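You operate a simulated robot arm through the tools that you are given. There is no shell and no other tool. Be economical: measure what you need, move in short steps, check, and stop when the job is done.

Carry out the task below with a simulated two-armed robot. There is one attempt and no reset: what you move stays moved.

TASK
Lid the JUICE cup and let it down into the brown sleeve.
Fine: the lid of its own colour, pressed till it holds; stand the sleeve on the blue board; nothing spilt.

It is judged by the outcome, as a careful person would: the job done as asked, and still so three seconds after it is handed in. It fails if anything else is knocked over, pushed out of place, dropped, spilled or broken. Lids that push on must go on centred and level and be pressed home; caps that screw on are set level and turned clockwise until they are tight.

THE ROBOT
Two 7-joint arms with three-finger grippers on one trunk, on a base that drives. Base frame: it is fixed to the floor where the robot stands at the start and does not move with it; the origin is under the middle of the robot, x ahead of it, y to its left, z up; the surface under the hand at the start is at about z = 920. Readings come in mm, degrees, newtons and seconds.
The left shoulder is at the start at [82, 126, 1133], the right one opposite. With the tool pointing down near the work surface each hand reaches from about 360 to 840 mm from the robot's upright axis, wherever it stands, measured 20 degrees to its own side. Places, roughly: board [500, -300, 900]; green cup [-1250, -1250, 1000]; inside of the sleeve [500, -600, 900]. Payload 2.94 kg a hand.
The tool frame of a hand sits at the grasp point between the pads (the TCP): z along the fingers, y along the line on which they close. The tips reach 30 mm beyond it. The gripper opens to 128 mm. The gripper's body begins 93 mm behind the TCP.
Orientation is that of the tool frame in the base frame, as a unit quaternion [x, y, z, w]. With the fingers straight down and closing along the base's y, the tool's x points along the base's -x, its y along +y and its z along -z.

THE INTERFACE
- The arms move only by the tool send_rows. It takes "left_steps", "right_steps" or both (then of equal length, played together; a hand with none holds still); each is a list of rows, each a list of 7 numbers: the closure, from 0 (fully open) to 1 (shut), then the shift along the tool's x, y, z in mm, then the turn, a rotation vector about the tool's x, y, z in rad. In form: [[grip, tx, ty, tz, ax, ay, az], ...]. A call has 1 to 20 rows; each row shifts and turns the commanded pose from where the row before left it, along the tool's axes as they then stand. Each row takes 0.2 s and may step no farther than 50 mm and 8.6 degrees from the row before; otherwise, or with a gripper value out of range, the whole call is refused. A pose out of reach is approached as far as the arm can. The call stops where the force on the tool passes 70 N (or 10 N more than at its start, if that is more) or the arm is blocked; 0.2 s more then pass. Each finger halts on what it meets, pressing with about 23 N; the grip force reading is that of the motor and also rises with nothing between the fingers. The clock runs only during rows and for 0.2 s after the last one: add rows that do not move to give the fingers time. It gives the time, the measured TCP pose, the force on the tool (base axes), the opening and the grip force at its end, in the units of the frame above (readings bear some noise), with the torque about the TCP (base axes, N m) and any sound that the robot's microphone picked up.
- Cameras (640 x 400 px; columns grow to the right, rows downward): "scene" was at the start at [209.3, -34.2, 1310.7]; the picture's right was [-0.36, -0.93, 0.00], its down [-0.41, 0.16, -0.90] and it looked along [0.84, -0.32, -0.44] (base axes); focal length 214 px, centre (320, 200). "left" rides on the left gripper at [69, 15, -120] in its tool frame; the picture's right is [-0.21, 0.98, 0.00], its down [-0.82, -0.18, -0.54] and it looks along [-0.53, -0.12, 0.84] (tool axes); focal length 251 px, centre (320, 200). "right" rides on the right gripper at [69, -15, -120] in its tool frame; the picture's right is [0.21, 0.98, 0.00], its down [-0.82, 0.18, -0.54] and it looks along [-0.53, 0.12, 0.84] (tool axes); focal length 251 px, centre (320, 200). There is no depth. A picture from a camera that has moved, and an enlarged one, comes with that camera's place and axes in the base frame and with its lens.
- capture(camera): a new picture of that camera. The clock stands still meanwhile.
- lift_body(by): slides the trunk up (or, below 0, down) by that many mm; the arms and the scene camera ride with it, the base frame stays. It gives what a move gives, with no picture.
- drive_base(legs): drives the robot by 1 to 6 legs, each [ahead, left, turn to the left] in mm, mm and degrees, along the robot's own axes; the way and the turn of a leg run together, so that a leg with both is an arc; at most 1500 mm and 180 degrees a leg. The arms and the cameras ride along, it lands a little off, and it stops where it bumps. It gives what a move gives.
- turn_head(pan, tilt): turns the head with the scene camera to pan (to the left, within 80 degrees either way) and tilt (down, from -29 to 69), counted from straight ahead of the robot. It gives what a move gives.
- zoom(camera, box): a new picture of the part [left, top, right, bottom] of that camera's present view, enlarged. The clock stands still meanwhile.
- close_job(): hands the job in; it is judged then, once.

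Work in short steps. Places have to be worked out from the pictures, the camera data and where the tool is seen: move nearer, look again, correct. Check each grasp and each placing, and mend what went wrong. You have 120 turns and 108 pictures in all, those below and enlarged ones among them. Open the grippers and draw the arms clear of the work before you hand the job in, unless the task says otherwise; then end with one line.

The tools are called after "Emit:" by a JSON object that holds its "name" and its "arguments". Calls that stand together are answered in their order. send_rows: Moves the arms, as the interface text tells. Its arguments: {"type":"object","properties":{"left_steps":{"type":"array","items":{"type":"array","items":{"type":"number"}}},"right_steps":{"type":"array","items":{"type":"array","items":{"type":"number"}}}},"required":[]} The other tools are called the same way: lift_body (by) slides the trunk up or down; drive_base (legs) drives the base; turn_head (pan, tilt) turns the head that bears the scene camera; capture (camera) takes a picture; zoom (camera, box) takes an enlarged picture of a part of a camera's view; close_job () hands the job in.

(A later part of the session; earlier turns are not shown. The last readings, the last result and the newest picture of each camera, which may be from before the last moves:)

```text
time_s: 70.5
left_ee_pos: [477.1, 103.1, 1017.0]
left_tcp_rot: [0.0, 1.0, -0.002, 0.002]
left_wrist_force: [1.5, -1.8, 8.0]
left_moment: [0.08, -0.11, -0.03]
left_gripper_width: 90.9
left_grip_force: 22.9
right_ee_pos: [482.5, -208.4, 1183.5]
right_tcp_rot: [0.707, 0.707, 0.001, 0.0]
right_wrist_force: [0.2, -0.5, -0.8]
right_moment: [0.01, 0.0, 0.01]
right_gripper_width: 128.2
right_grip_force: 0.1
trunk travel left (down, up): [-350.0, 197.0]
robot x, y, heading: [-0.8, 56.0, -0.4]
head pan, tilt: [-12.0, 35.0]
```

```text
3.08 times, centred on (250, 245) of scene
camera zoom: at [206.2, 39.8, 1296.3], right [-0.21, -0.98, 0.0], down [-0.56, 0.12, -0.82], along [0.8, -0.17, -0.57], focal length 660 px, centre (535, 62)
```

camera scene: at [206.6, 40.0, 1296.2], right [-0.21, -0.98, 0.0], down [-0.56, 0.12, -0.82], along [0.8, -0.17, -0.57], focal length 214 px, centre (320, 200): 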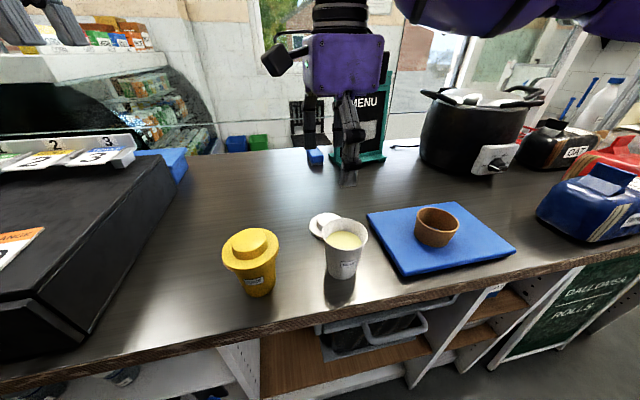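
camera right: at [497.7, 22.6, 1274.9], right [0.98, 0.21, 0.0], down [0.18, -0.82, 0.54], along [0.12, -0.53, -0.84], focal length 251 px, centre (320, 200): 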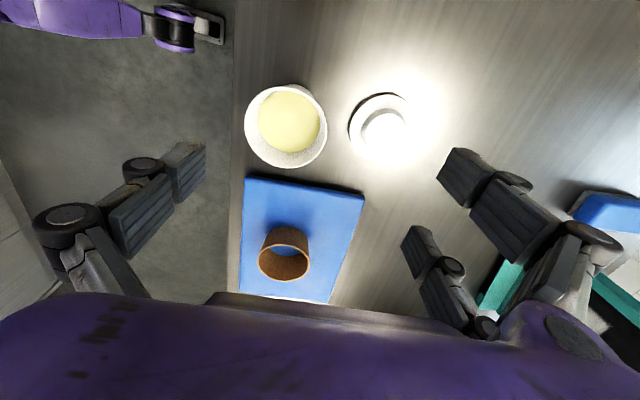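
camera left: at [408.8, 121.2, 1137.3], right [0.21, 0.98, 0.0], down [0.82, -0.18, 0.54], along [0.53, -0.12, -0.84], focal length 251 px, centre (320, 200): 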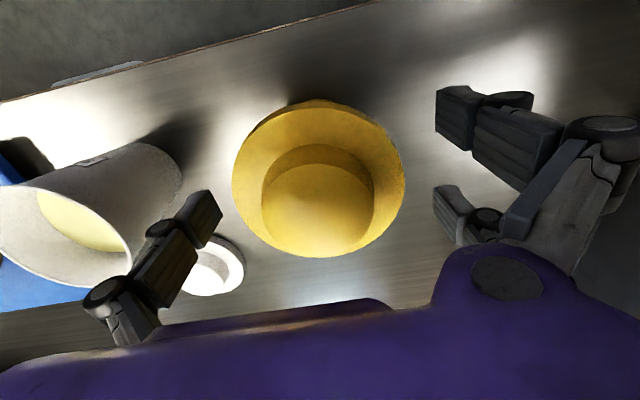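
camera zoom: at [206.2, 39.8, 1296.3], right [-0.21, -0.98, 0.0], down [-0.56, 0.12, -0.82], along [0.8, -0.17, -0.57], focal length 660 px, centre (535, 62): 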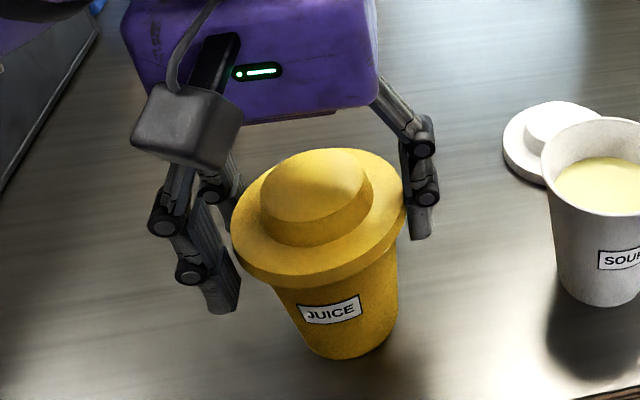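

Gripped at 90.9 mm, the lid's diameter. Test lift of 3 mm, then read the force and look.

Emit:
{"name": "send_rows", "arguments": {"left_steps": [[1, 0, 0, -1, 0, 0, 0], [1, 0, 0, -1, 0, 0, 0], [1, 0, 0, -1, 0, 0, 0], [1, 0, 0, 0, 0, 0, 0], [1, 0, 0, 0, 0, 0, 0]]}}

Emit:
{"name": "zoom", "arguments": {"camera": "scene", "box": [210, 215, 300, 305]}}

```text
time_s: 71.7
left_ee_pos: [476.8, 104.6, 1018.1]
left_tcp_rot: [0.0, 1.0, -0.002, 0.001]
left_wrist_force: [0.6, 0.4, 0.3]
left_moment: [-0.01, -0.01, 0.04]
left_gripper_width: 90.0
left_grip_force: 23.4
right_ee_pos: [484.0, -207.5, 1183.9]
right_tcp_rot: [0.706, 0.708, 0.0, 0.001]
right_wrist_force: [0.2, -0.6, 1.0]
right_moment: [0.02, -0.01, -0.01]
right_gripper_width: 128.2
right_grip_force: 0.1
trunk travel left (down, up): [-350.0, 197.0]
robot x, y, heading: [-1.8, 62.2, -0.1]
head pan, tilt: [-12.0, 35.0]
heard: snap
```

```text
4.44 times, centred on (255, 260) of scene
camera zoom: at [206.5, 40.1, 1296.2], right [-0.21, -0.98, 0.0], down [-0.56, 0.12, -0.82], along [0.8, -0.17, -0.57], focal length 953 px, centre (609, -67)
```

zoom: 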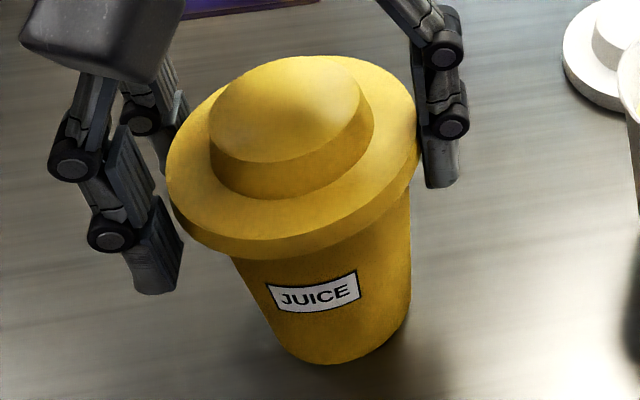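

That snap was the lid coming off: only the lid lifted and the cup stayed put. So it can't be carried by the lid. I'll push it straight back down while it's still held and centred.

Emit:
{"name": "send_rows", "arguments": {"left_steps": [[1, 0, 0, 1, 0, 0, 0], [1, 0, 0, 1, 0, 0, 0], [1, 0, 0, 1, 0, 0, 0], [1, 0, 0, 1, 0, 0, 0], [1, 0, 0, 0, 0, 0, 0]]}}

```text
time_s: 72.9
left_ee_pos: [478.6, 105.1, 1016.2]
left_tcp_rot: [0.0, 1.0, -0.001, 0.002]
left_wrist_force: [2.0, 1.1, 11.9]
left_moment: [0.41, 0.07, -0.09]
left_gripper_width: 90.4
left_grip_force: 22.7
right_ee_pos: [483.0, -207.3, 1184.8]
right_tcp_rot: [0.707, 0.707, 0.001, 0.001]
right_wrist_force: [-0.7, -0.4, 0.3]
right_moment: [0.02, 0.02, -0.02]
right_gripper_width: 128.2
right_grip_force: 0.0
trunk travel left (down, up): [-350.0, 197.0]
robot x, y, heading: [-3.4, 59.4, 0.3]
head pan, tilt: [-12.0, 35.0]
```

Emit:
{"name": "send_rows", "arguments": {"left_steps": [[1, 0, 0, 1, 0, 0, 0], [1, 0, 0, 1, 0, 0, 0], [1, 0, 0, 0, 0, 0, 0]]}}

Emit:
{"name": "zoom", "arguments": {"camera": "scene", "box": [210, 215, 300, 305]}}

```text
time_s: 73.7
left_ee_pos: [478.1, 104.5, 1013.1]
left_tcp_rot: [0.0, 1.0, -0.002, 0.001]
left_wrist_force: [3.7, -1.2, 16.5]
left_moment: [0.06, -0.03, -0.09]
left_gripper_width: 90.2
left_grip_force: 22.7
right_ee_pos: [482.9, -207.8, 1185.1]
right_tcp_rot: [0.707, 0.707, 0.001, 0.0]
right_wrist_force: [-0.4, -0.4, -0.7]
right_moment: [-0.03, 0.01, -0.02]
right_gripper_width: 128.4
right_grip_force: 0.1
trunk travel left (down, up): [-350.0, 197.0]
robot x, y, heading: [-1.4, 57.8, -0.1]
head pan, tilt: [-12.0, 35.0]
```

```text
4.44 times, centred on (255, 260) of scene
camera zoom: at [205.8, 40.0, 1296.4], right [-0.21, -0.98, 0.0], down [-0.56, 0.12, -0.82], along [0.8, -0.17, -0.57], focal length 953 px, centre (609, -67)
```

zoom: 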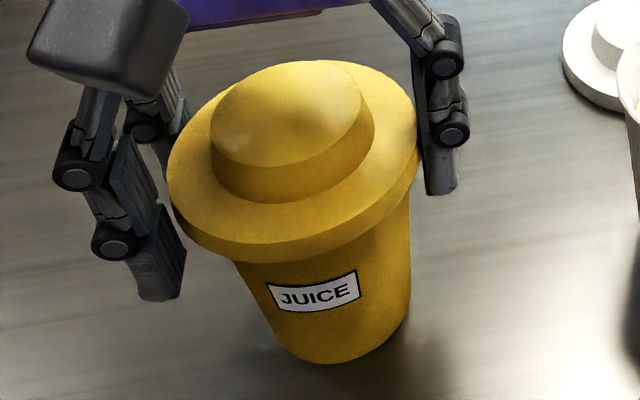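

The grip is slipping rather than seating it. I'll release, rise, close the fingers and press firmly on the knob.

Emit:
{"name": "send_rows", "arguments": {"left_steps": [[1, 0, 0, -1.5, 0, 0, 0], [0.1, 0, 0, 0, 0, 0, 0], [0, 0, 0, 0, 0, 0, 0], [0, 0, 0, 0, 0, 0, 0], [0, 0, 0, -30, 0, 0, 0], [0, 0, 0, -30, 0, 0, 0], [1, 0, 0, -10, 0, 0, 0], [1, 0, 0, 0, 0, 0, 0], [1, 0, 0, 0, 0, 0, 0], [1, 0, 0, 0, 0, 0, 0], [1, 0, 0, 0, 0, 0, 0]]}}

Emit:
{"name": "capture", "arguments": {"camera": "left"}}

```text
time_s: 76.1
left_ee_pos: [477.9, 105.3, 1083.5]
left_tcp_rot: [0.0, 1.0, -0.001, 0.001]
left_wrist_force: [-0.3, 0.1, -0.1]
left_moment: [0.02, 0.01, 0.02]
left_gripper_width: 0.0
left_grip_force: 3.4
right_ee_pos: [483.7, -208.5, 1184.9]
right_tcp_rot: [0.707, 0.707, 0.0, 0.001]
right_wrist_force: [0.4, -0.1, 0.6]
right_moment: [0.0, -0.01, 0.0]
right_gripper_width: 127.9
right_grip_force: 0.0
trunk travel left (down, up): [-350.0, 197.0]
robot x, y, heading: [1.5, 61.0, -0.0]
head pan, tilt: [-12.0, 35.0]
heard: snap
```

```text
45 pictures are left
camera left: at [408.7, 121.3, 1204.0], right [0.21, 0.98, 0.0], down [0.82, -0.18, 0.54], along [0.53, -0.12, -0.84], focal length 251 px, centre (320, 200)
```

left: 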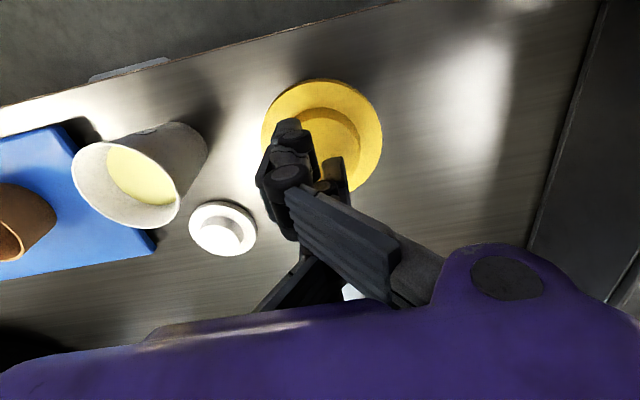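

Another snap on release, so its state is ambiguous. Now press down on the knob and listen.

Emit:
{"name": "send_rows", "arguments": {"left_steps": [[1, 0, -0.5, 15, 0, 0, 0], [1, 0, 0, 6, 0, 0, 0], [1, 0, 0, 2, 0, 0, 0], [1, 0, 0, 1.5, 0, 0, 0], [1, 0, 0, 1.5, 0, 0, 0], [1, 0, 0, 0, 0, 0, 0]]}}

```text
time_s: 77.5
left_ee_pos: [477.8, 104.4, 1058.8]
left_tcp_rot: [0.0, 1.0, 0.0, 0.001]
left_wrist_force: [1.3, 0.6, 3.9]
left_moment: [0.03, -0.03, 0.0]
left_gripper_width: 6.1
left_grip_force: 3.1
right_ee_pos: [484.0, -207.8, 1184.3]
right_tcp_rot: [0.707, 0.707, 0.0, 0.001]
right_wrist_force: [0.0, -0.8, 0.6]
right_moment: [0.02, -0.02, 0.01]
right_gripper_width: 128.1
right_grip_force: 0.0
trunk travel left (down, up): [-350.0, 197.0]
robot x, y, heading: [-1.6, 56.7, -0.0]
head pan, tilt: [-12.0, 35.0]
```

Emit:
{"name": "send_rows", "arguments": {"left_steps": [[1, 0, 0, 1, 0, 0, 0], [1, 0, 0, 1, 0, 0, 0], [1, 0, 0, 1, 0, 0, 0], [1, 0, 0, 1, 0, 0, 0], [1, 0, 0, 0.5, 0, 0, 0], [1, 0, 0, 0, 0, 0, 0]]}}

Emit:
{"name": "zoom", "arguments": {"camera": "scene", "box": [210, 215, 300, 305]}}

```text
time_s: 78.9
left_ee_pos: [476.4, 104.8, 1058.3]
left_tcp_rot: [-0.002, 1.0, -0.003, 0.005]
left_wrist_force: [8.2, 3.1, 52.1]
left_moment: [0.01, 0.0, 0.03]
left_gripper_width: 5.8
left_grip_force: 3.2
right_ee_pos: [481.5, -207.4, 1184.2]
right_tcp_rot: [0.707, 0.707, 0.002, 0.001]
right_wrist_force: [0.6, -0.2, -0.8]
right_moment: [-0.01, 0.0, -0.01]
right_gripper_width: 127.8
right_grip_force: 0.0
trunk travel left (down, up): [-350.0, 197.0]
robot x, y, heading: [-2.8, 62.1, -0.0]
head pan, tilt: [-12.0, 35.0]
```

```text
4.44 times, centred on (255, 260) of scene
camera zoom: at [204.1, 40.2, 1296.8], right [-0.21, -0.98, 0.0], down [-0.56, 0.12, -0.82], along [0.8, -0.17, -0.57], focal length 953 px, centre (609, -67)
```

zoom: 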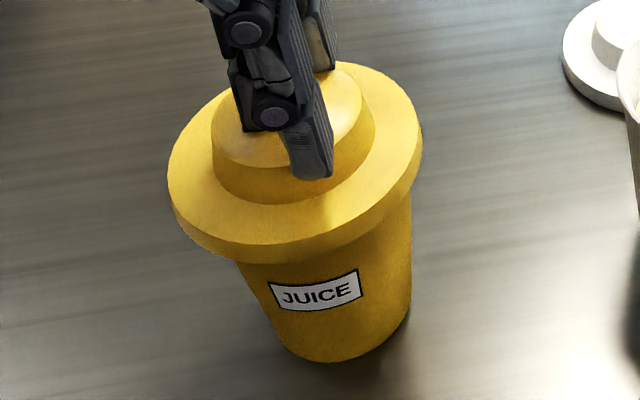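

The lid sits rigidly home (52 N with no give, level, same height as when first seated). I'll recheck it at the end. To lift by the cup's body I'll test a pitched left hand (~62°), which should clear both flange and counter: rise, back the base off, shift, pitch.

Emit:
{"name": "send_rows", "arguments": {"left_steps": [[1, 0, 0, -5, 0, 0, 0], [1, 0, 0, -35, 0, 0, 0], [1, 0, 0, -40, 0, 0, 0], [0, 0, 0, -40, 0, 0, 0], [0, 0, 0, -20, 0, 0, 0], [0, 0, 0, 0, 0, 0, 0]]}}

Emit:
{"name": "drive_base", "arguments": {"legs": [[-200, 0, 0], [0, -80, 0]]}}

Emit:
{"name": "send_rows", "arguments": {"left_steps": [[0, 0, 40, 0, 0, 0, 0], [0, 0, 40, 0, 0, 0, 0], [0, 0, 0, 0, 0, -0.1353, 0], [0, 0, 0, 0, 0, -0.1353, 0], [0, 0, 0, 0, 0, -0.1353, 0], [0, 0, 0, 0, 0, -0.1353, 0], [0, 0, 0, 0, 0, -0.1353, 0], [0, 0, 0, 0, 0, -0.1353, 0], [0, 0, 0, 0, 0, -0.1353, 0], [0, 0, 0, 0, 0, -0.1353, 0], [0, 0, 0, 0, 0, 0, 0]]}}

Emit:
{"name": "turn_head", "arguments": {"pan": 10, "tilt": 25}}

Emit:
{"name": "capture", "arguments": {"camera": "scene"}}

```text
time_s: 80.3
left_ee_pos: [478.3, 106.2, 1195.0]
left_tcp_rot: [0.0, 1.0, -0.001, 0.0]
left_wrist_force: [-0.2, -0.4, 0.4]
left_moment: [0.02, -0.01, 0.04]
left_gripper_width: 91.9
left_grip_force: 0.0
right_ee_pos: [484.2, -207.7, 1185.3]
right_tcp_rot: [0.707, 0.707, 0.0, 0.0]
right_wrist_force: [-0.3, 0.1, -0.7]
right_moment: [-0.02, 0.02, -0.01]
right_gripper_width: 127.8
right_grip_force: 0.0
trunk travel left (down, up): [-350.0, 197.0]
robot x, y, heading: [-5.2, 56.3, -0.1]
head pan, tilt: [-12.0, 35.0]
```

```text
time_s: 82.9
left_ee_pos: [278.5, 27.3, 1194.0]
left_tcp_rot: [-0.001, 1.0, -0.001, 0.001]
left_wrist_force: [0.1, -0.9, 1.0]
left_moment: [0.02, 0.01, 0.01]
left_gripper_width: 128.2
left_grip_force: 0.1
right_ee_pos: [283.2, -287.0, 1183.0]
right_tcp_rot: [0.707, 0.708, 0.001, 0.0]
right_wrist_force: [-0.1, 0.1, 0.3]
right_moment: [-0.02, -0.02, 0.0]
right_gripper_width: 128.1
right_grip_force: 0.1
trunk travel left (down, up): [-350.0, 197.0]
robot x, y, heading: [-204.6, -15.4, 0.0]
head pan, tilt: [-12.0, 35.0]
```

```text
time_s: 85.3
left_ee_pos: [279.4, 107.6, 1195.0]
left_tcp_rot: [-0.003, 0.905, -0.002, 0.425]
left_wrist_force: [-0.1, 0.2, 0.3]
left_moment: [0.01, 0.01, -0.03]
left_gripper_width: 128.0
left_grip_force: 0.0
left hand out of reach, approached as far as the arm can: row 9, 10
right_ee_pos: [284.1, -287.2, 1184.5]
right_tcp_rot: [0.706, 0.708, 0.0, 0.0]
right_wrist_force: [0.1, 0.3, 1.1]
right_moment: [0.0, 0.02, -0.01]
right_gripper_width: 128.0
right_grip_force: 0.0
trunk travel left (down, up): [-350.0, 197.0]
robot x, y, heading: [-201.9, -17.1, -0.1]
head pan, tilt: [-12.0, 35.0]
```

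```text
time_s: 86.1
left_ee_pos: [279.2, 107.9, 1195.3]
left_tcp_rot: [-0.004, 0.905, -0.002, 0.425]
left_wrist_force: [-0.1, -0.2, 0.3]
left_moment: [-0.01, 0.0, -0.01]
left_gripper_width: 128.0
left_grip_force: 0.1
right_ee_pos: [284.0, -287.5, 1184.4]
right_tcp_rot: [0.706, 0.708, 0.001, 0.0]
right_wrist_force: [0.2, 0.4, -0.2]
right_moment: [0.01, 0.03, -0.02]
right_gripper_width: 128.1
right_grip_force: 0.0
trunk travel left (down, up): [-350.0, 197.0]
robot x, y, heading: [-200.8, -22.3, -0.0]
head pan, tilt: [10.0, 25.0]
```

```text
43 pictures are left
camera scene: at [11.2, -5.1, 1312.0], right [0.17, -0.98, 0.0], down [-0.42, -0.07, -0.91], along [0.89, 0.16, -0.42], focal length 214 px, centre (320, 200)
```

scene: 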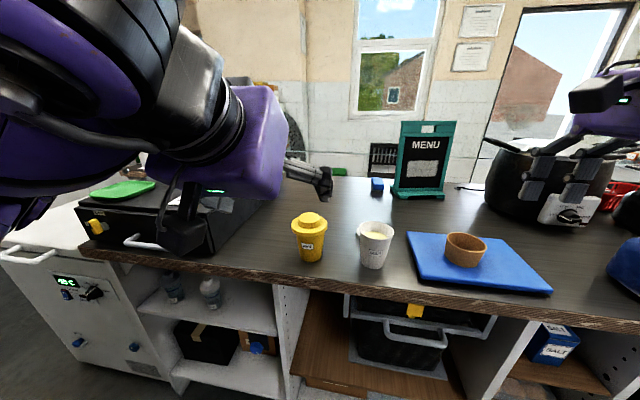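

Pitch reached 50° with the wrist safely above. Extending the arm forward should free more; moving ahead and down a bit, then pitching on.

Emit:
{"name": "send_rows", "arguments": {"left_steps": [[0, -8.5, 0, 36.3, 0, 0, 0], [0, -8.5, 0, 36.3, 0, 0, 0], [0, -8.5, 0, 36.3, 0, 0, 0], [0, 0, 0, 0, 0, -0.075, 0], [0, 0, 0, 0, 0, -0.075, 0], [0, 0, 0, 0, 0, -0.075, 0], [0, 0, 0, 0, 0, -0.075, 0], [0, 0, 0, 0, 0, 0, 0]]}}

```text
time_s: 87.9
left_ee_pos: [377.6, 106.2, 1144.5]
left_tcp_rot: [-0.005, 0.831, -0.001, 0.556]
left_wrist_force: [-0.4, 0.0, 1.0]
left_moment: [0.0, 0.0, 0.01]
left_gripper_width: 128.3
left_grip_force: 0.0
right_ee_pos: [283.5, -286.0, 1184.9]
right_tcp_rot: [0.707, 0.708, 0.001, 0.001]
right_wrist_force: [0.5, 0.0, -0.3]
right_moment: [-0.01, -0.04, 0.01]
right_gripper_width: 128.0
right_grip_force: 0.0
trunk travel left (down, up): [-350.0, 197.0]
robot x, y, heading: [-203.0, -20.1, 0.1]
head pan, tilt: [10.0, 25.0]
```

Pitch now 67.6°, which fits my geometry (TCP ~14 mm short of the cup axis, z≈995). Lowering in front of the cup.

Emit:
{"name": "send_rows", "arguments": {"left_steps": [[0, 34.6, -0.5, 14.2, 0, 0, 0], [0, 34.6, -0.5, 14.2, 0, 0, 0], [0, 34.6, -0.5, 14.2, 0, 0, 0], [0, 34.6, 0, 14.2, 0, 0, 0], [0, 0, 0, 0, 0, 0, 0]]}}

Emit:
{"name": "capture", "arguments": {"camera": "left"}}

Emit:
{"name": "capture", "arguments": {"camera": "scene"}}

```text
time_s: 89.1
left_ee_pos: [394.4, 100.3, 1016.5]
left_tcp_rot: [-0.004, 0.832, -0.002, 0.555]
left_wrist_force: [0.0, 1.1, 0.4]
left_moment: [0.04, -0.01, -0.01]
left_gripper_width: 128.2
left_grip_force: 0.0
left hand out of reach, approached as far as the arm can: row 1, 2, 3, 4
right_ee_pos: [284.8, -286.2, 1185.1]
right_tcp_rot: [0.707, 0.707, 0.001, 0.0]
right_wrist_force: [0.7, -0.4, -0.3]
right_moment: [-0.01, -0.02, 0.02]
right_gripper_width: 128.0
right_grip_force: 0.0
trunk travel left (down, up): [-350.0, 197.0]
robot x, y, heading: [-203.9, -16.5, 0.0]
head pan, tilt: [10.0, 25.0]
```

```text
42 pictures are left
camera left: at [257.6, 115.7, 999.2], right [0.08, 0.98, 0.19], down [-0.18, -0.17, 0.97], along [0.98, -0.11, 0.16], focal length 251 px, centre (320, 200)
```

left: 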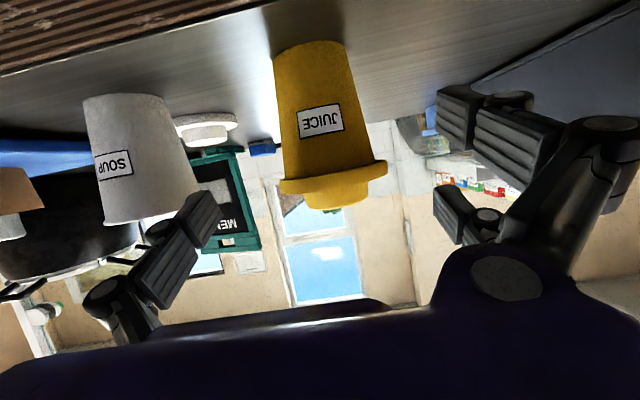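

```text
41 pictures are left
camera scene: at [11.2, -4.5, 1312.0], right [0.17, -0.98, 0.0], down [-0.42, -0.07, -0.91], along [0.89, 0.16, -0.42], focal length 214 px, centre (320, 200)
```

scene: 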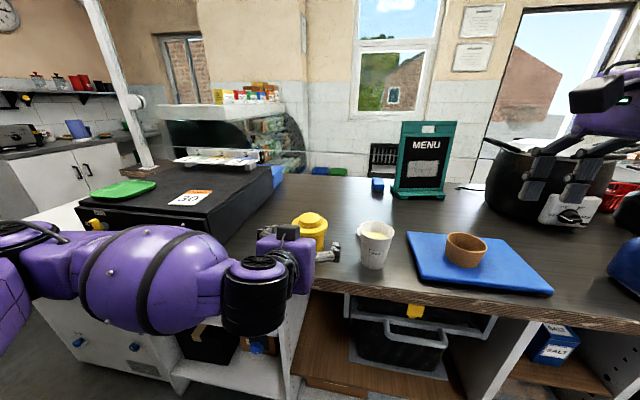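

From the side the lid is level and seated. The wrist hangs low here; raising the trunk will let the forearm come from above. Lifting the trunk 180 mm.

Emit:
{"name": "lift_body", "arguments": {"by": 180}}

Emit:
{"name": "send_rows", "arguments": {"left_steps": [[0, 27.7, -1, 11.4, 0, 0, 0], [0, 27.7, -1, 11.4, 0, 0, 0], [0, 27.7, -1, 11.4, 0, 0, 0], [0, 27.7, -1, 11.4, 0, 0, 0], [0, 0, 0, 0, 0, 0, 0]]}}

Emit:
{"name": "capture", "arguments": {"camera": "scene"}}

```text
time_s: 91.1
left_ee_pos: [395.9, 99.4, 1194.2]
left_tcp_rot: [-0.004, 0.832, -0.001, 0.554]
left_wrist_force: [0.6, 0.4, -0.2]
left_moment: [-0.02, -0.02, 0.01]
left_gripper_width: 127.9
left_grip_force: 0.2
right_ee_pos: [284.9, -288.6, 1362.1]
right_tcp_rot: [0.706, 0.708, 0.0, -0.001]
right_wrist_force: [0.0, 0.0, -0.4]
right_moment: [0.0, 0.0, 0.06]
right_gripper_width: 127.8
right_grip_force: 0.0
trunk travel left (down, up): [-530.0, 17.0]
robot x, y, heading: [-201.9, -21.3, 0.0]
head pan, tilt: [10.0, 25.0]
```

```text
time_s: 92.3
left_ee_pos: [395.1, 100.3, 1196.1]
left_tcp_rot: [-0.003, 0.832, -0.003, 0.555]
left_wrist_force: [0.2, 1.0, -0.2]
left_moment: [-0.03, 0.01, -0.02]
left_gripper_width: 128.2
left_grip_force: 0.0
left hand out of reach, approached as far as the arm can: row 1, 2, 3, 4
right_ee_pos: [284.4, -288.4, 1364.1]
right_tcp_rot: [0.707, 0.707, 0.001, 0.001]
right_wrist_force: [0.6, -0.5, 0.7]
right_moment: [0.01, 0.0, 0.01]
right_gripper_width: 128.1
right_grip_force: 0.0
trunk travel left (down, up): [-530.0, 17.0]
robot x, y, heading: [-200.2, -25.3, 0.1]
head pan, tilt: [10.0, 25.0]
```

```text
40 pictures are left
camera scene: at [-88.5, -5.0, 1511.5], right [0.17, -0.98, 0.0], down [-0.42, -0.07, -0.91], along [0.89, 0.16, -0.42], focal length 214 px, centre (320, 200)
```

scene: 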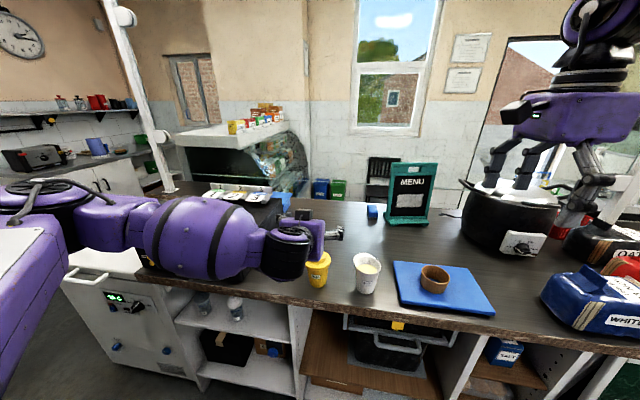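

Stuck at a joint limit in that direction. I'll extend forward over the cup at this height first, then lower vertically with the fingers straddling it.

Emit:
{"name": "send_rows", "arguments": {"left_steps": [[0, -8.8, 1, 21.3, 0, 0, 0], [0, -8.8, 1, 21.3, 0, 0, 0], [0, -8.8, 1, 21.3, 0, 0, 0], [0, 27.7, 0, 11.4, 0, 0, 0], [0, 27.7, 0, 11.4, 0, 0, 0], [0, 0, 0, 0, 0, 0, 0]]}}

Emit:
{"name": "capture", "arguments": {"camera": "scene"}}

```text
time_s: 93.7
left_ee_pos: [467.0, 103.3, 1171.1]
left_tcp_rot: [0.0, 0.834, -0.007, 0.551]
left_wrist_force: [0.5, -0.7, -0.2]
left_moment: [-0.06, 0.01, 0.0]
left_gripper_width: 127.9
left_grip_force: 0.0
left hand out of reach, approached as far as the arm can: row 4, 5
right_ee_pos: [283.3, -284.6, 1363.7]
right_tcp_rot: [0.707, 0.708, 0.0, 0.0]
right_wrist_force: [1.1, 1.1, 0.6]
right_moment: [-0.01, 0.01, -0.01]
right_gripper_width: 127.8
right_grip_force: 0.0
trunk travel left (down, up): [-530.0, 17.0]
robot x, y, heading: [-202.2, -20.6, -0.1]
head pan, tilt: [10.0, 25.0]
```

```text
39 pictures are left
camera scene: at [-88.1, -3.1, 1511.5], right [0.17, -0.98, 0.0], down [-0.42, -0.07, -0.91], along [0.89, 0.16, -0.42], focal length 214 px, centre (320, 200)
```

scene: 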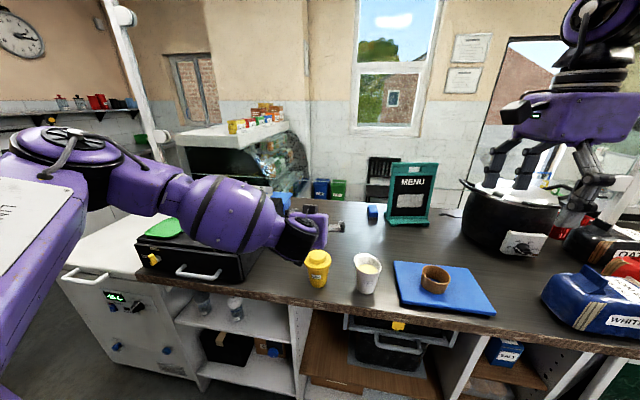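

The hand is now above the cup with the wrist well up. I'll lower with the trunk, keeping this posture: 120 mm first, then look.

Emit:
{"name": "lift_body", "arguments": {"by": -120}}

Emit:
{"name": "capture", "arguments": {"camera": "scene"}}

Emit:
{"name": "capture", "arguments": {"camera": "left"}}

```text
time_s: 95.2
left_ee_pos: [465.9, 101.2, 1054.0]
left_tcp_rot: [-0.005, 0.831, -0.001, 0.556]
left_wrist_force: [-0.4, 0.0, -0.1]
left_moment: [0.02, 0.0, 0.0]
left_gripper_width: 128.3
left_grip_force: 0.1
right_ee_pos: [284.3, -287.0, 1244.1]
right_tcp_rot: [0.707, 0.707, 0.0, 0.001]
right_wrist_force: [0.0, -0.7, 0.3]
right_moment: [0.01, -0.01, 0.01]
right_gripper_width: 127.9
right_grip_force: 0.1
trunk travel left (down, up): [-410.0, 137.0]
robot x, y, heading: [-200.1, -17.9, -0.1]
head pan, tilt: [10.0, 25.0]
```

```text
38 pictures are left
camera scene: at [-5.7, -5.1, 1373.5], right [0.17, -0.98, 0.0], down [-0.42, -0.07, -0.91], along [0.89, 0.16, -0.42], focal length 214 px, centre (320, 200)
```

scene: 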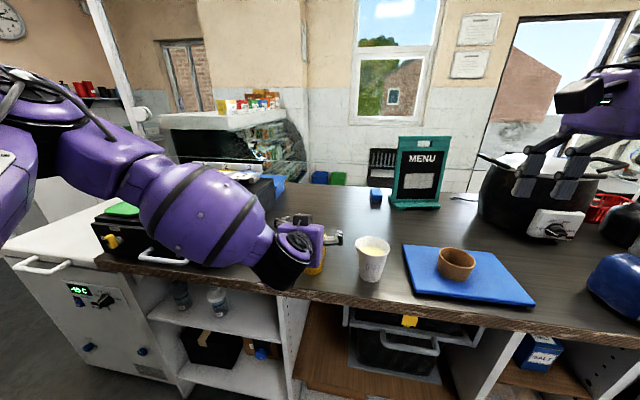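

```text
37 pictures are left
camera left: at [328.5, 114.8, 1035.2], right [0.08, 0.98, 0.19], down [-0.18, -0.17, 0.97], along [0.98, -0.11, 0.17], focal length 251 px, centre (320, 200)
```

left: 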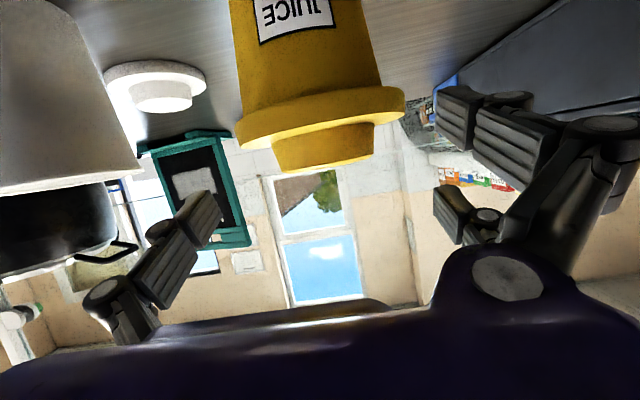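

Lid's flange bottom reads z≈1013 and its centre y≈105. Shifting 2.5 mm left and lowering the last 58 mm by trunk.

Emit:
{"name": "send_rows", "arguments": {"left_steps": [[0, 0, 2.5, 0, 0, 0, 0], [0, 0, 0, 0, 0, 0, 0]]}}

Emit:
{"name": "lift_body", "arguments": {"by": -58}}

Emit:
{"name": "capture", "arguments": {"camera": "left"}}

Emit:
{"name": "capture", "arguments": {"camera": "scene"}}

```text
time_s: 95.8
left_ee_pos: [465.8, 102.8, 1052.2]
left_tcp_rot: [-0.005, 0.832, 0.0, 0.554]
left_wrist_force: [-0.5, 1.5, -0.1]
left_moment: [-0.02, 0.01, -0.01]
left_gripper_width: 127.9
left_grip_force: 0.1
right_ee_pos: [283.9, -286.5, 1245.1]
right_tcp_rot: [0.706, 0.708, 0.001, 0.0]
right_wrist_force: [0.8, 0.2, -0.4]
right_moment: [0.02, -0.03, 0.03]
right_gripper_width: 128.0
right_grip_force: 0.0
trunk travel left (down, up): [-410.0, 137.0]
robot x, y, heading: [-207.9, -16.6, -0.2]
head pan, tilt: [10.0, 25.0]
```

```text
time_s: 96.8
left_ee_pos: [465.6, 102.9, 995.7]
left_tcp_rot: [-0.006, 0.833, 0.001, 0.554]
left_wrist_force: [0.5, 0.5, 0.5]
left_moment: [0.03, -0.03, 0.03]
left_gripper_width: 128.1
left_grip_force: 0.1
right_ee_pos: [284.0, -286.6, 1187.1]
right_tcp_rot: [0.706, 0.708, 0.001, 0.001]
right_wrist_force: [0.1, 0.4, -0.2]
right_moment: [-0.05, 0.0, -0.02]
right_gripper_width: 127.7
right_grip_force: 0.0
trunk travel left (down, up): [-352.0, 195.0]
robot x, y, heading: [-202.2, -21.1, -0.2]
head pan, tilt: [10.0, 25.0]
```

```text
36 pictures are left
camera left: at [328.6, 116.9, 977.9], right [0.07, 0.98, 0.19], down [-0.18, -0.18, 0.97], along [0.98, -0.11, 0.16], focal length 251 px, centre (320, 200)
```

left: 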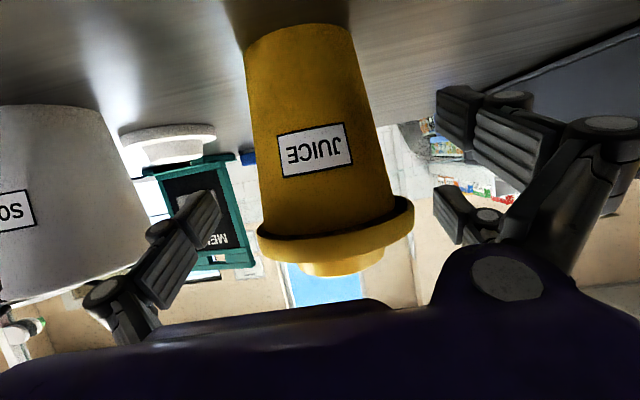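

```text
35 pictures are left
camera scene: at [10.5, -4.6, 1314.0], right [0.17, -0.98, 0.0], down [-0.42, -0.07, -0.91], along [0.89, 0.16, -0.42], focal length 214 px, centre (320, 200)
```

scene: 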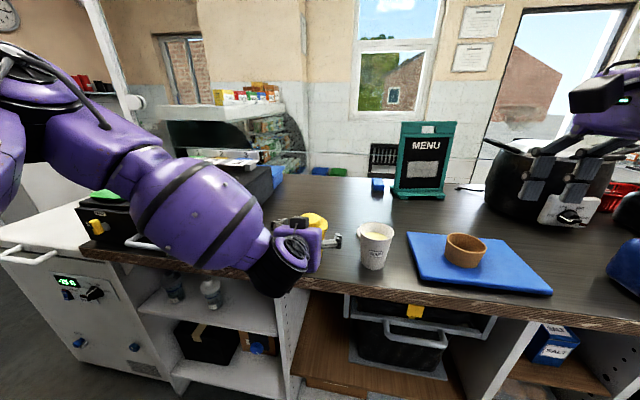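

Fingers straddle the cup body just below the flange. Closing gently.

Emit:
{"name": "send_rows", "arguments": {"left_steps": [[0.15, 0, 0, 0, 0, 0, 0], [0.25, 0, 0, 0, 0, 0, 0], [0.32, 0, 0, 0, 0, 0, 0], [0.5, 0, 0, 0, 0, 0, 0], [1, 0, 0, 0, 0, 0, 0], [1, 0, 0, 0, 0, 0, 0], [1, 0, 0, 0, 0, 0, 0]]}}

Emit:
{"name": "capture", "arguments": {"camera": "left"}}

```text
time_s: 98.4
left_ee_pos: [467.2, 102.3, 994.1]
left_tcp_rot: [-0.004, 0.833, -0.001, 0.554]
left_wrist_force: [-0.5, -1.8, 1.4]
left_moment: [-0.18, 0.0, -0.02]
left_gripper_width: 81.6
left_grip_force: 23.5
right_ee_pos: [283.0, -287.2, 1187.2]
right_tcp_rot: [0.707, 0.708, 0.001, 0.0]
right_wrist_force: [-0.5, -0.5, 0.0]
right_moment: [0.0, 0.0, -0.03]
right_gripper_width: 127.9
right_grip_force: 0.0
trunk travel left (down, up): [-352.0, 195.0]
robot x, y, heading: [-207.0, -18.2, -0.0]
head pan, tilt: [10.0, 25.0]
heard: snap
```

```text
34 pictures are left
camera left: at [328.6, 116.3, 977.7], right [0.08, 0.98, 0.19], down [-0.18, -0.18, 0.97], along [0.98, -0.11, 0.16], focal length 251 px, centre (320, 200)
```

left: 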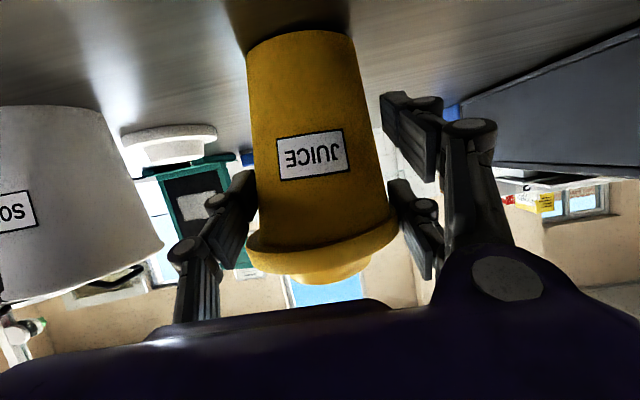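

Gripped at 81.6 mm, but another snap sounded. Looking closely at the lid.

Emit:
{"name": "zoom", "arguments": {"camera": "left", "box": [220, 130, 430, 300]}}

Emit:
{"name": "zoom", "arguments": {"camera": "scene", "box": [250, 190, 370, 290]}}

```text
2.35 times, centred on (325, 215) of left
camera zoom: at [328.6, 116.3, 977.7], right [0.08, 0.98, 0.19], down [-0.18, -0.18, 0.97], along [0.98, -0.11, 0.16], focal length 592 px, centre (308, 165)
```

zoom: 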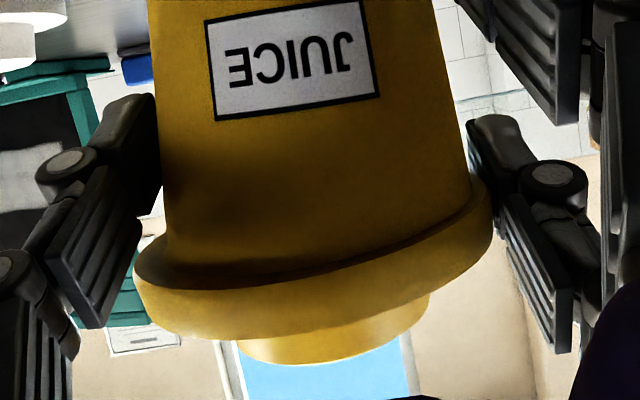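

```text
4.00 times, centred on (310, 240) of scene
camera zoom: at [10.7, -5.2, 1314.0], right [0.17, -0.98, 0.0], down [-0.42, -0.07, -0.91], along [0.89, 0.16, -0.42], focal length 858 px, centre (360, 40)
```

zoom: 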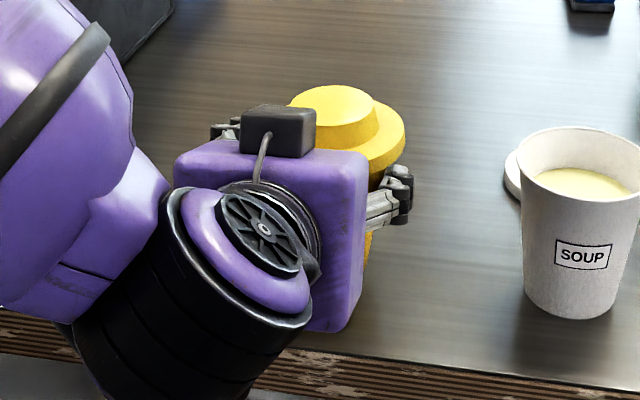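

The lid still looks flush and level with the cup, and the grip is on the cup body. Lifting by trunk 8 mm to test.

Emit:
{"name": "lift_body", "arguments": {"by": 8}}

Emit:
{"name": "capture", "arguments": {"camera": "left"}}

```text
time_s: 99.0
left_ee_pos: [466.6, 102.6, 1003.6]
left_tcp_rot: [-0.005, 0.833, 0.001, 0.553]
left_wrist_force: [0.1, -0.7, -2.1]
left_moment: [0.0, 0.05, -0.06]
left_gripper_width: 81.3
left_grip_force: 23.2
right_ee_pos: [284.4, -287.7, 1193.5]
right_tcp_rot: [0.707, 0.708, 0.0, 0.0]
right_wrist_force: [-0.8, -0.2, 0.2]
right_moment: [0.06, -0.03, 0.01]
right_gripper_width: 128.2
right_grip_force: 0.0
trunk travel left (down, up): [-360.0, 187.0]
robot x, y, heading: [-200.8, -19.0, -0.2]
head pan, tilt: [10.0, 25.0]
```

```text
31 pictures are left
camera left: at [328.6, 116.0, 985.6], right [0.07, 0.98, 0.19], down [-0.18, -0.18, 0.97], along [0.98, -0.11, 0.16], focal length 251 px, centre (320, 200)
```

left: 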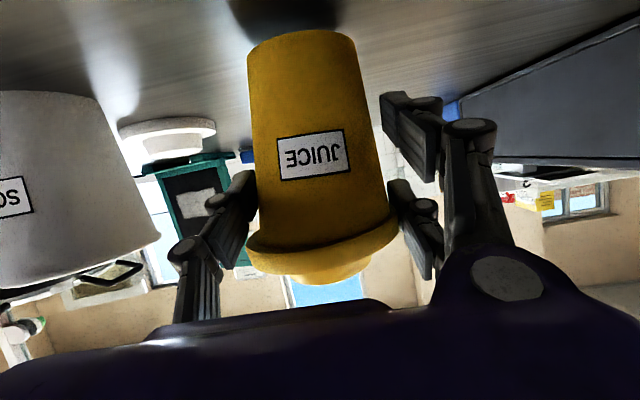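

The whole cup lifts (≈2 N), lid staying on. Raising 130 mm to clear the soup cup, then driving right about 380 mm.

Emit:
{"name": "lift_body", "arguments": {"by": 130}}

Emit:
{"name": "drive_base", "arguments": {"legs": [[0, -190, 0], [0, -190, 0]]}}

Emit:
{"name": "turn_head", "arguments": {"pan": 10, "tilt": 32}}

Emit:
{"name": "capture", "arguments": {"camera": "scene"}}

Emit:
{"name": "capture", "arguments": {"camera": "left"}}

```text
time_s: 100.6
left_ee_pos: [466.9, 101.5, 1131.6]
left_tcp_rot: [-0.006, 0.834, 0.001, 0.552]
left_wrist_force: [0.2, -0.3, -2.5]
left_moment: [0.01, 0.03, 0.03]
left_gripper_width: 81.3
left_grip_force: 22.7
right_ee_pos: [285.4, -286.6, 1323.1]
right_tcp_rot: [0.707, 0.708, 0.0, -0.001]
right_wrist_force: [0.1, 0.1, -0.4]
right_moment: [0.0, 0.05, -0.05]
right_gripper_width: 127.9
right_grip_force: 0.0
trunk travel left (down, up): [-490.0, 57.0]
robot x, y, heading: [-202.4, -21.3, -0.1]
head pan, tilt: [10.0, 25.0]
```

```text
time_s: 104.7
left_ee_pos: [465.7, -278.8, 1132.5]
left_tcp_rot: [-0.004, 0.834, -0.001, 0.552]
left_wrist_force: [0.1, -0.3, -2.5]
left_moment: [-0.01, 0.03, -0.01]
left_gripper_width: 80.9
left_grip_force: 23.2
right_ee_pos: [283.2, -666.3, 1324.5]
right_tcp_rot: [0.708, 0.706, 0.002, 0.001]
right_wrist_force: [0.0, 0.4, 0.1]
right_moment: [-0.02, 0.02, -0.01]
right_gripper_width: 128.1
right_grip_force: 0.0
trunk travel left (down, up): [-490.0, 57.0]
robot x, y, heading: [-200.1, -397.2, 0.1]
head pan, tilt: [10.0, 25.0]
```

```text
time_s: 105.4
left_ee_pos: [466.5, -278.6, 1132.4]
left_tcp_rot: [-0.005, 0.834, 0.0, 0.552]
left_wrist_force: [0.6, 0.4, -2.2]
left_moment: [0.01, 0.04, 0.01]
left_gripper_width: 81.0
left_grip_force: 23.3
right_ee_pos: [282.4, -667.3, 1324.1]
right_tcp_rot: [0.708, 0.707, 0.0, 0.001]
right_wrist_force: [-0.3, 0.5, -0.1]
right_moment: [0.0, 0.01, 0.01]
right_gripper_width: 128.1
right_grip_force: 0.1
trunk travel left (down, up): [-490.0, 57.0]
robot x, y, heading: [-207.3, -399.8, -0.1]
head pan, tilt: [10.0, 32.0]
```

```text
30 pictures are left
camera scene: at [-50.4, -385.1, 1455.2], right [0.17, -0.99, 0.0], down [-0.52, -0.09, -0.85], along [0.84, 0.15, -0.53], focal length 214 px, centre (320, 200)
```

scene: 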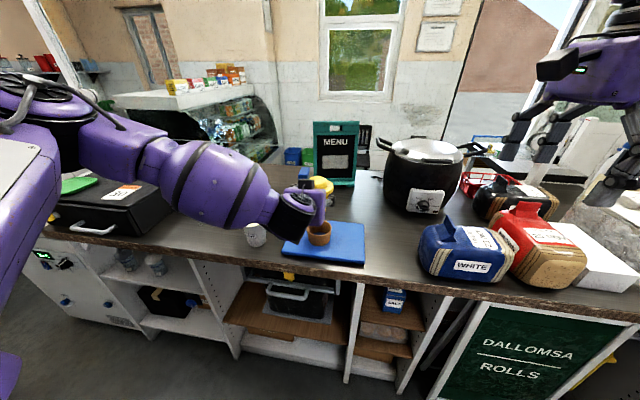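

```text
29 pictures are left
camera left: at [329.0, -264.0, 1115.6], right [0.08, 0.98, 0.19], down [-0.18, -0.18, 0.97], along [0.98, -0.11, 0.16], focal length 251 px, centre (320, 200)
```

left: 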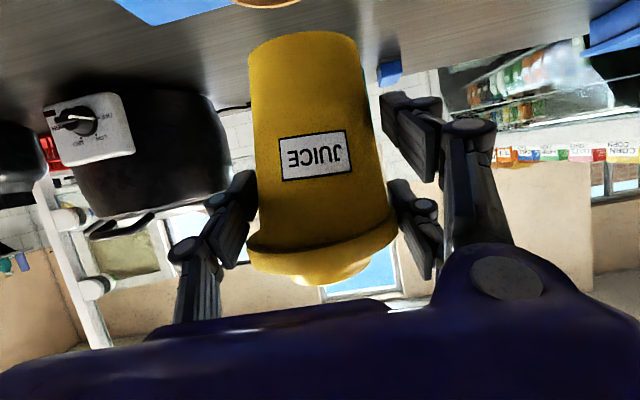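

The cup is above the board region. It leans about 2° (base toward +y) from the grip closing, so I'll rotate that out and move 26 mm ahead to be over the sleeve at [504.5,-279.5].

Emit:
{"name": "send_rows", "arguments": {"left_steps": [[1, -5, 0, 12, 0, 0, 0], [1, -5, 0, 12, 0, 0, 0], [1, 0, 0, 0, 0.008, 0, -0.02], [1, 0, 0, 0, 0.008, 0, -0.02], [1, 0, 0, 0, 0, 0, 0], [1, 0, 0, 0, 0, 0, 0]]}}

Emit:
{"name": "lift_body", "arguments": {"by": -40}}

Emit:
{"name": "capture", "arguments": {"camera": "left"}}

Emit:
{"name": "zoom", "arguments": {"camera": "scene", "box": [260, 150, 390, 280]}}

```text
time_s: 106.8
left_ee_pos: [493.4, -278.5, 1133.4]
left_tcp_rot: [-0.017, 0.833, -0.018, 0.553]
left_wrist_force: [-0.1, 0.7, -2.0]
left_moment: [-0.01, 0.06, -0.01]
left_gripper_width: 81.1
left_grip_force: 22.6
right_ee_pos: [282.3, -667.1, 1324.9]
right_tcp_rot: [0.708, 0.706, 0.001, 0.001]
right_wrist_force: [0.3, 0.9, -0.8]
right_moment: [-0.01, -0.02, -0.01]
right_gripper_width: 127.9
right_grip_force: 0.1
trunk travel left (down, up): [-490.0, 57.0]
robot x, y, heading: [-205.1, -393.6, -0.0]
head pan, tilt: [10.0, 32.0]
```

```text
time_s: 107.7
left_ee_pos: [492.1, -279.5, 1093.7]
left_tcp_rot: [-0.017, 0.832, -0.018, 0.554]
left_wrist_force: [-0.2, -0.2, -2.1]
left_moment: [-0.01, 0.04, -0.01]
left_gripper_width: 80.9
left_grip_force: 23.3
right_ee_pos: [283.2, -666.9, 1285.6]
right_tcp_rot: [0.708, 0.706, 0.001, 0.002]
right_wrist_force: [-0.2, 0.2, 0.5]
right_moment: [-0.01, -0.02, -0.02]
right_gripper_width: 128.2
right_grip_force: 0.0
trunk travel left (down, up): [-450.0, 97.0]
robot x, y, heading: [-201.2, -395.7, -0.2]
head pan, tilt: [10.0, 32.0]
```

```text
28 pictures are left
camera left: at [354.4, -264.5, 1076.1], right [0.08, 0.99, 0.15], down [-0.18, -0.13, 0.97], along [0.98, -0.1, 0.17], focal length 251 px, centre (320, 200)
```

left: 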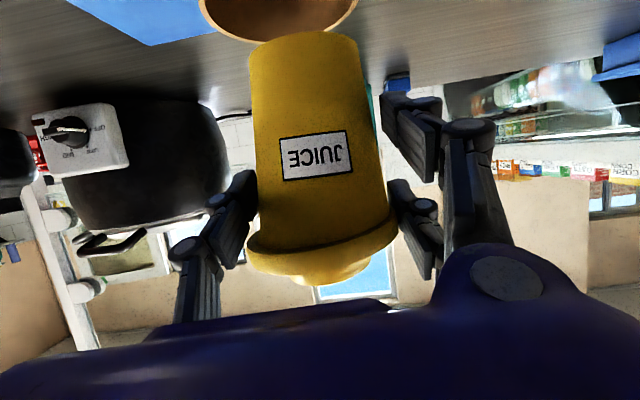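

```text
3.08 times, centred on (325, 215) of scene
camera zoom: at [-25.4, -384.8, 1407.5], right [0.17, -0.99, 0.0], down [-0.52, -0.09, -0.85], along [0.84, 0.15, -0.53], focal length 660 px, centre (305, 154)
```

zoom: 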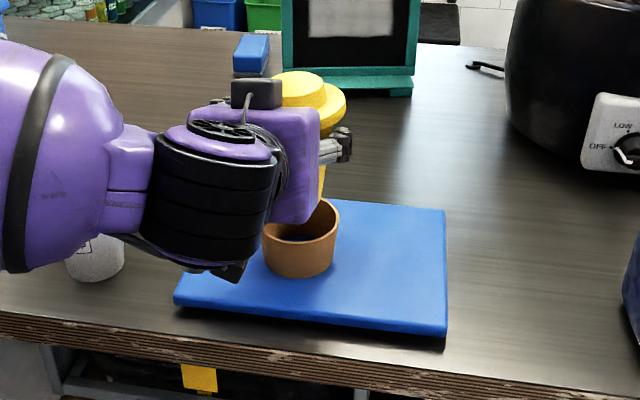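

Several edge measurements put the sleeve at about [505,-285] and the cup base at about y=-278. I'll shift 7 mm right and come down until the base is just above the sleeve's rim.

Emit:
{"name": "send_rows", "arguments": {"left_steps": [[1, 0.8, -3.5, -1, 0, 0, 0], [1, 0, -3.5, 0, 0, 0, 0], [1, 0, 0, 0, 0, 0, 0]]}}

Emit:
{"name": "lift_body", "arguments": {"by": -18}}

Emit:
{"name": "zoom", "arguments": {"camera": "left", "box": [170, 0, 430, 170]}}

Emit:
{"name": "zoom", "arguments": {"camera": "scene", "box": [290, 170, 370, 250]}}

```text
time_s: 108.5
left_ee_pos: [491.3, -285.3, 1093.2]
left_tcp_rot: [-0.017, 0.833, -0.018, 0.552]
left_wrist_force: [0.2, 0.3, -2.6]
left_moment: [0.03, 0.03, 0.0]
left_gripper_width: 80.8
left_grip_force: 23.0
right_ee_pos: [283.3, -667.0, 1283.6]
right_tcp_rot: [0.708, 0.707, 0.0, 0.001]
right_wrist_force: [0.6, -0.4, 0.0]
right_moment: [0.0, 0.0, -0.03]
right_gripper_width: 128.0
right_grip_force: 0.0
trunk travel left (down, up): [-450.0, 97.0]
robot x, y, heading: [-202.7, -399.6, 0.0]
head pan, tilt: [10.0, 32.0]
```

```text
time_s: 109.1
left_ee_pos: [491.0, -285.2, 1074.5]
left_tcp_rot: [-0.017, 0.833, -0.018, 0.553]
left_wrist_force: [0.2, 0.0, -1.3]
left_moment: [0.01, 0.04, -0.03]
left_gripper_width: 80.9
left_grip_force: 23.2
right_ee_pos: [282.5, -667.6, 1267.0]
right_tcp_rot: [0.708, 0.706, 0.0, 0.001]
right_wrist_force: [-0.8, -0.2, 0.1]
right_moment: [0.0, -0.03, 0.01]
right_gripper_width: 127.9
right_grip_force: 0.1
trunk travel left (down, up): [-432.0, 115.0]
robot x, y, heading: [-207.1, -400.4, -0.3]
head pan, tilt: [10.0, 32.0]
```

```text
2.35 times, centred on (300, 85) of left
camera zoom: at [353.6, -271.6, 1057.6], right [0.08, 0.99, 0.15], down [-0.18, -0.13, 0.97], along [0.98, -0.1, 0.17], focal length 592 px, centre (367, 471)
```

zoom: 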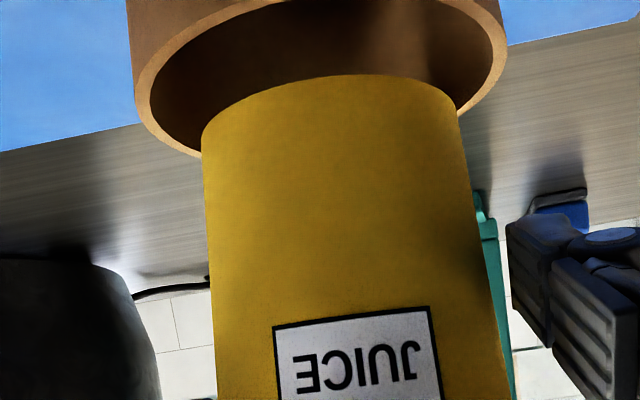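

```text
5.00 times, centred on (330, 210) of scene
camera zoom: at [-16.6, -384.9, 1386.7], right [0.17, -0.99, 0.0], down [-0.52, -0.09, -0.85], along [0.84, 0.15, -0.53], focal length 1072 px, centre (270, 150)
```

zoom: 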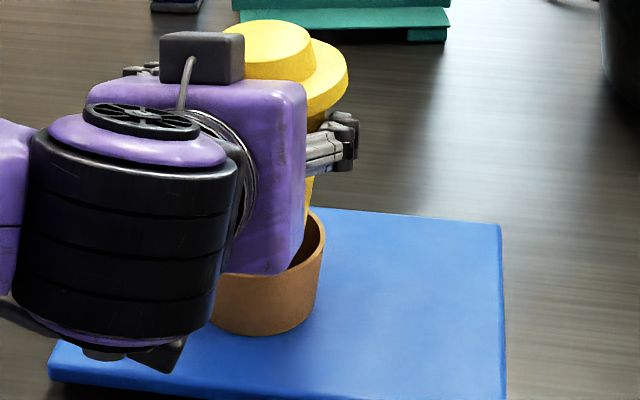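

The cup base is just above and nearly concentric with the sleeve. I'll nudge 2 mm right and lower 15 mm into it, watching the force.

Emit:
{"name": "send_rows", "arguments": {"left_steps": [[1, 0, -2, 0, 0, 0, 0], [1, 0, 0, 0, 0, 0, 0]]}}

Emit:
{"name": "lift_body", "arguments": {"by": -14}}

Emit:
{"name": "zoom", "arguments": {"camera": "left", "box": [170, 0, 430, 170]}}

```text
time_s: 109.7
left_ee_pos: [492.5, -286.8, 1073.9]
left_tcp_rot: [-0.016, 0.833, -0.018, 0.552]
left_wrist_force: [-0.7, 0.6, -2.4]
left_moment: [0.01, 0.02, -0.04]
left_gripper_width: 80.8
left_grip_force: 22.6
right_ee_pos: [283.4, -668.0, 1266.3]
right_tcp_rot: [0.708, 0.706, 0.001, 0.0]
right_wrist_force: [-0.6, -0.2, 0.0]
right_moment: [0.01, -0.01, -0.01]
right_gripper_width: 128.1
right_grip_force: 0.0
trunk travel left (down, up): [-432.0, 115.0]
robot x, y, heading: [-201.2, -397.4, 0.0]
head pan, tilt: [10.0, 32.0]
```

```text
time_s: 110.3
left_ee_pos: [491.2, -287.7, 1061.0]
left_tcp_rot: [-0.017, 0.833, -0.017, 0.552]
left_wrist_force: [0.2, 1.0, -1.9]
left_moment: [0.01, 0.06, 0.03]
left_gripper_width: 80.6
left_grip_force: 22.3
right_ee_pos: [283.5, -666.9, 1252.5]
right_tcp_rot: [0.708, 0.707, 0.001, 0.001]
right_wrist_force: [0.2, 0.3, 0.0]
right_moment: [-0.01, -0.02, -0.02]
right_gripper_width: 127.9
right_grip_force: 0.0
trunk travel left (down, up): [-418.0, 129.0]
robot x, y, heading: [-200.2, -401.0, -0.3]
head pan, tilt: [10.0, 32.0]
```

```text
2.35 times, centred on (300, 85) of left
camera zoom: at [353.5, -273.6, 1043.5], right [0.08, 0.99, 0.15], down [-0.18, -0.13, 0.97], along [0.98, -0.1, 0.17], focal length 592 px, centre (367, 471)
```

zoom: 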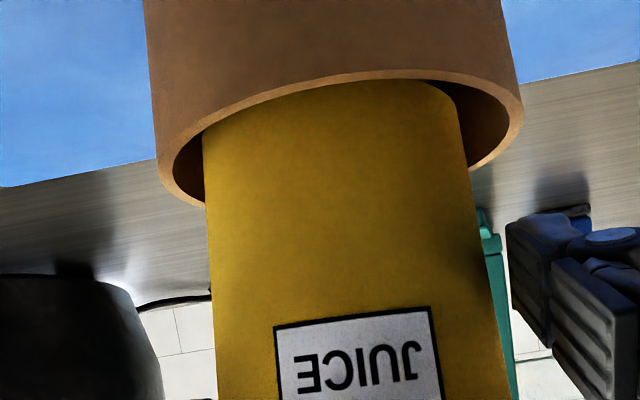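

The base has entered the sleeve freely. Correcting +1.5 mm in y and lowering further.

Emit:
{"name": "send_rows", "arguments": {"left_steps": [[1, 0, 1.7, 0, 0, 0, 0], [1, 0, 0, 0, 0, 0, 0]]}}

Emit:
{"name": "lift_body", "arguments": {"by": -18}}

Emit:
{"name": "zoom", "arguments": {"camera": "left", "box": [170, 0, 430, 170]}}

```text
time_s: 110.9
left_ee_pos: [491.1, -285.3, 1060.0]
left_tcp_rot: [-0.018, 0.833, -0.017, 0.552]
left_wrist_force: [0.4, -0.3, -2.6]
left_moment: [0.04, 0.01, 0.01]
left_gripper_width: 80.4
left_grip_force: 23.4
right_ee_pos: [284.0, -666.3, 1251.5]
right_tcp_rot: [0.708, 0.707, 0.0, 0.0]
right_wrist_force: [1.2, 0.0, -0.7]
right_moment: [0.04, 0.02, 0.03]
right_gripper_width: 127.9
right_grip_force: 0.0
trunk travel left (down, up): [-418.0, 129.0]
robot x, y, heading: [-200.0, -398.1, -0.2]
head pan, tilt: [10.0, 32.0]
```

```text
time_s: 111.6
left_ee_pos: [490.7, -285.1, 1043.0]
left_tcp_rot: [-0.017, 0.834, -0.018, 0.552]
left_wrist_force: [-0.9, 0.8, -2.0]
left_moment: [-0.01, 0.05, 0.02]
left_gripper_width: 80.5
left_grip_force: 22.8
right_ee_pos: [283.1, -667.7, 1234.2]
right_tcp_rot: [0.707, 0.707, 0.001, 0.001]
right_wrist_force: [0.2, -0.7, 1.0]
right_moment: [0.02, -0.01, 0.01]
right_gripper_width: 127.9
right_grip_force: 0.2
trunk travel left (down, up): [-400.0, 147.0]
robot x, y, heading: [-202.2, -398.2, -0.0]
head pan, tilt: [10.0, 32.0]
```

```text
2.35 times, centred on (300, 85) of left
camera zoom: at [353.5, -271.6, 1025.1], right [0.08, 0.99, 0.15], down [-0.18, -0.13, 0.97], along [0.98, -0.1, 0.16], focal length 592 px, centre (367, 471)
```

zoom: 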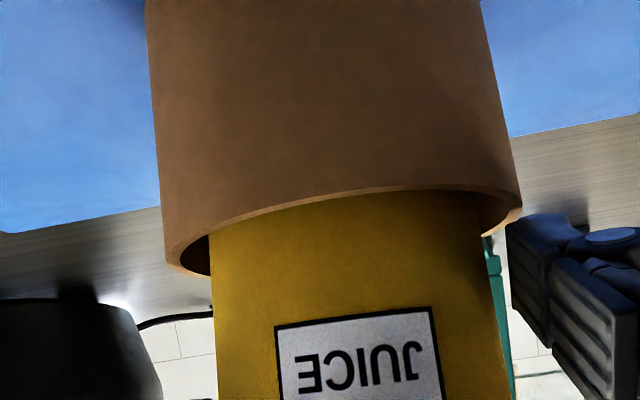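

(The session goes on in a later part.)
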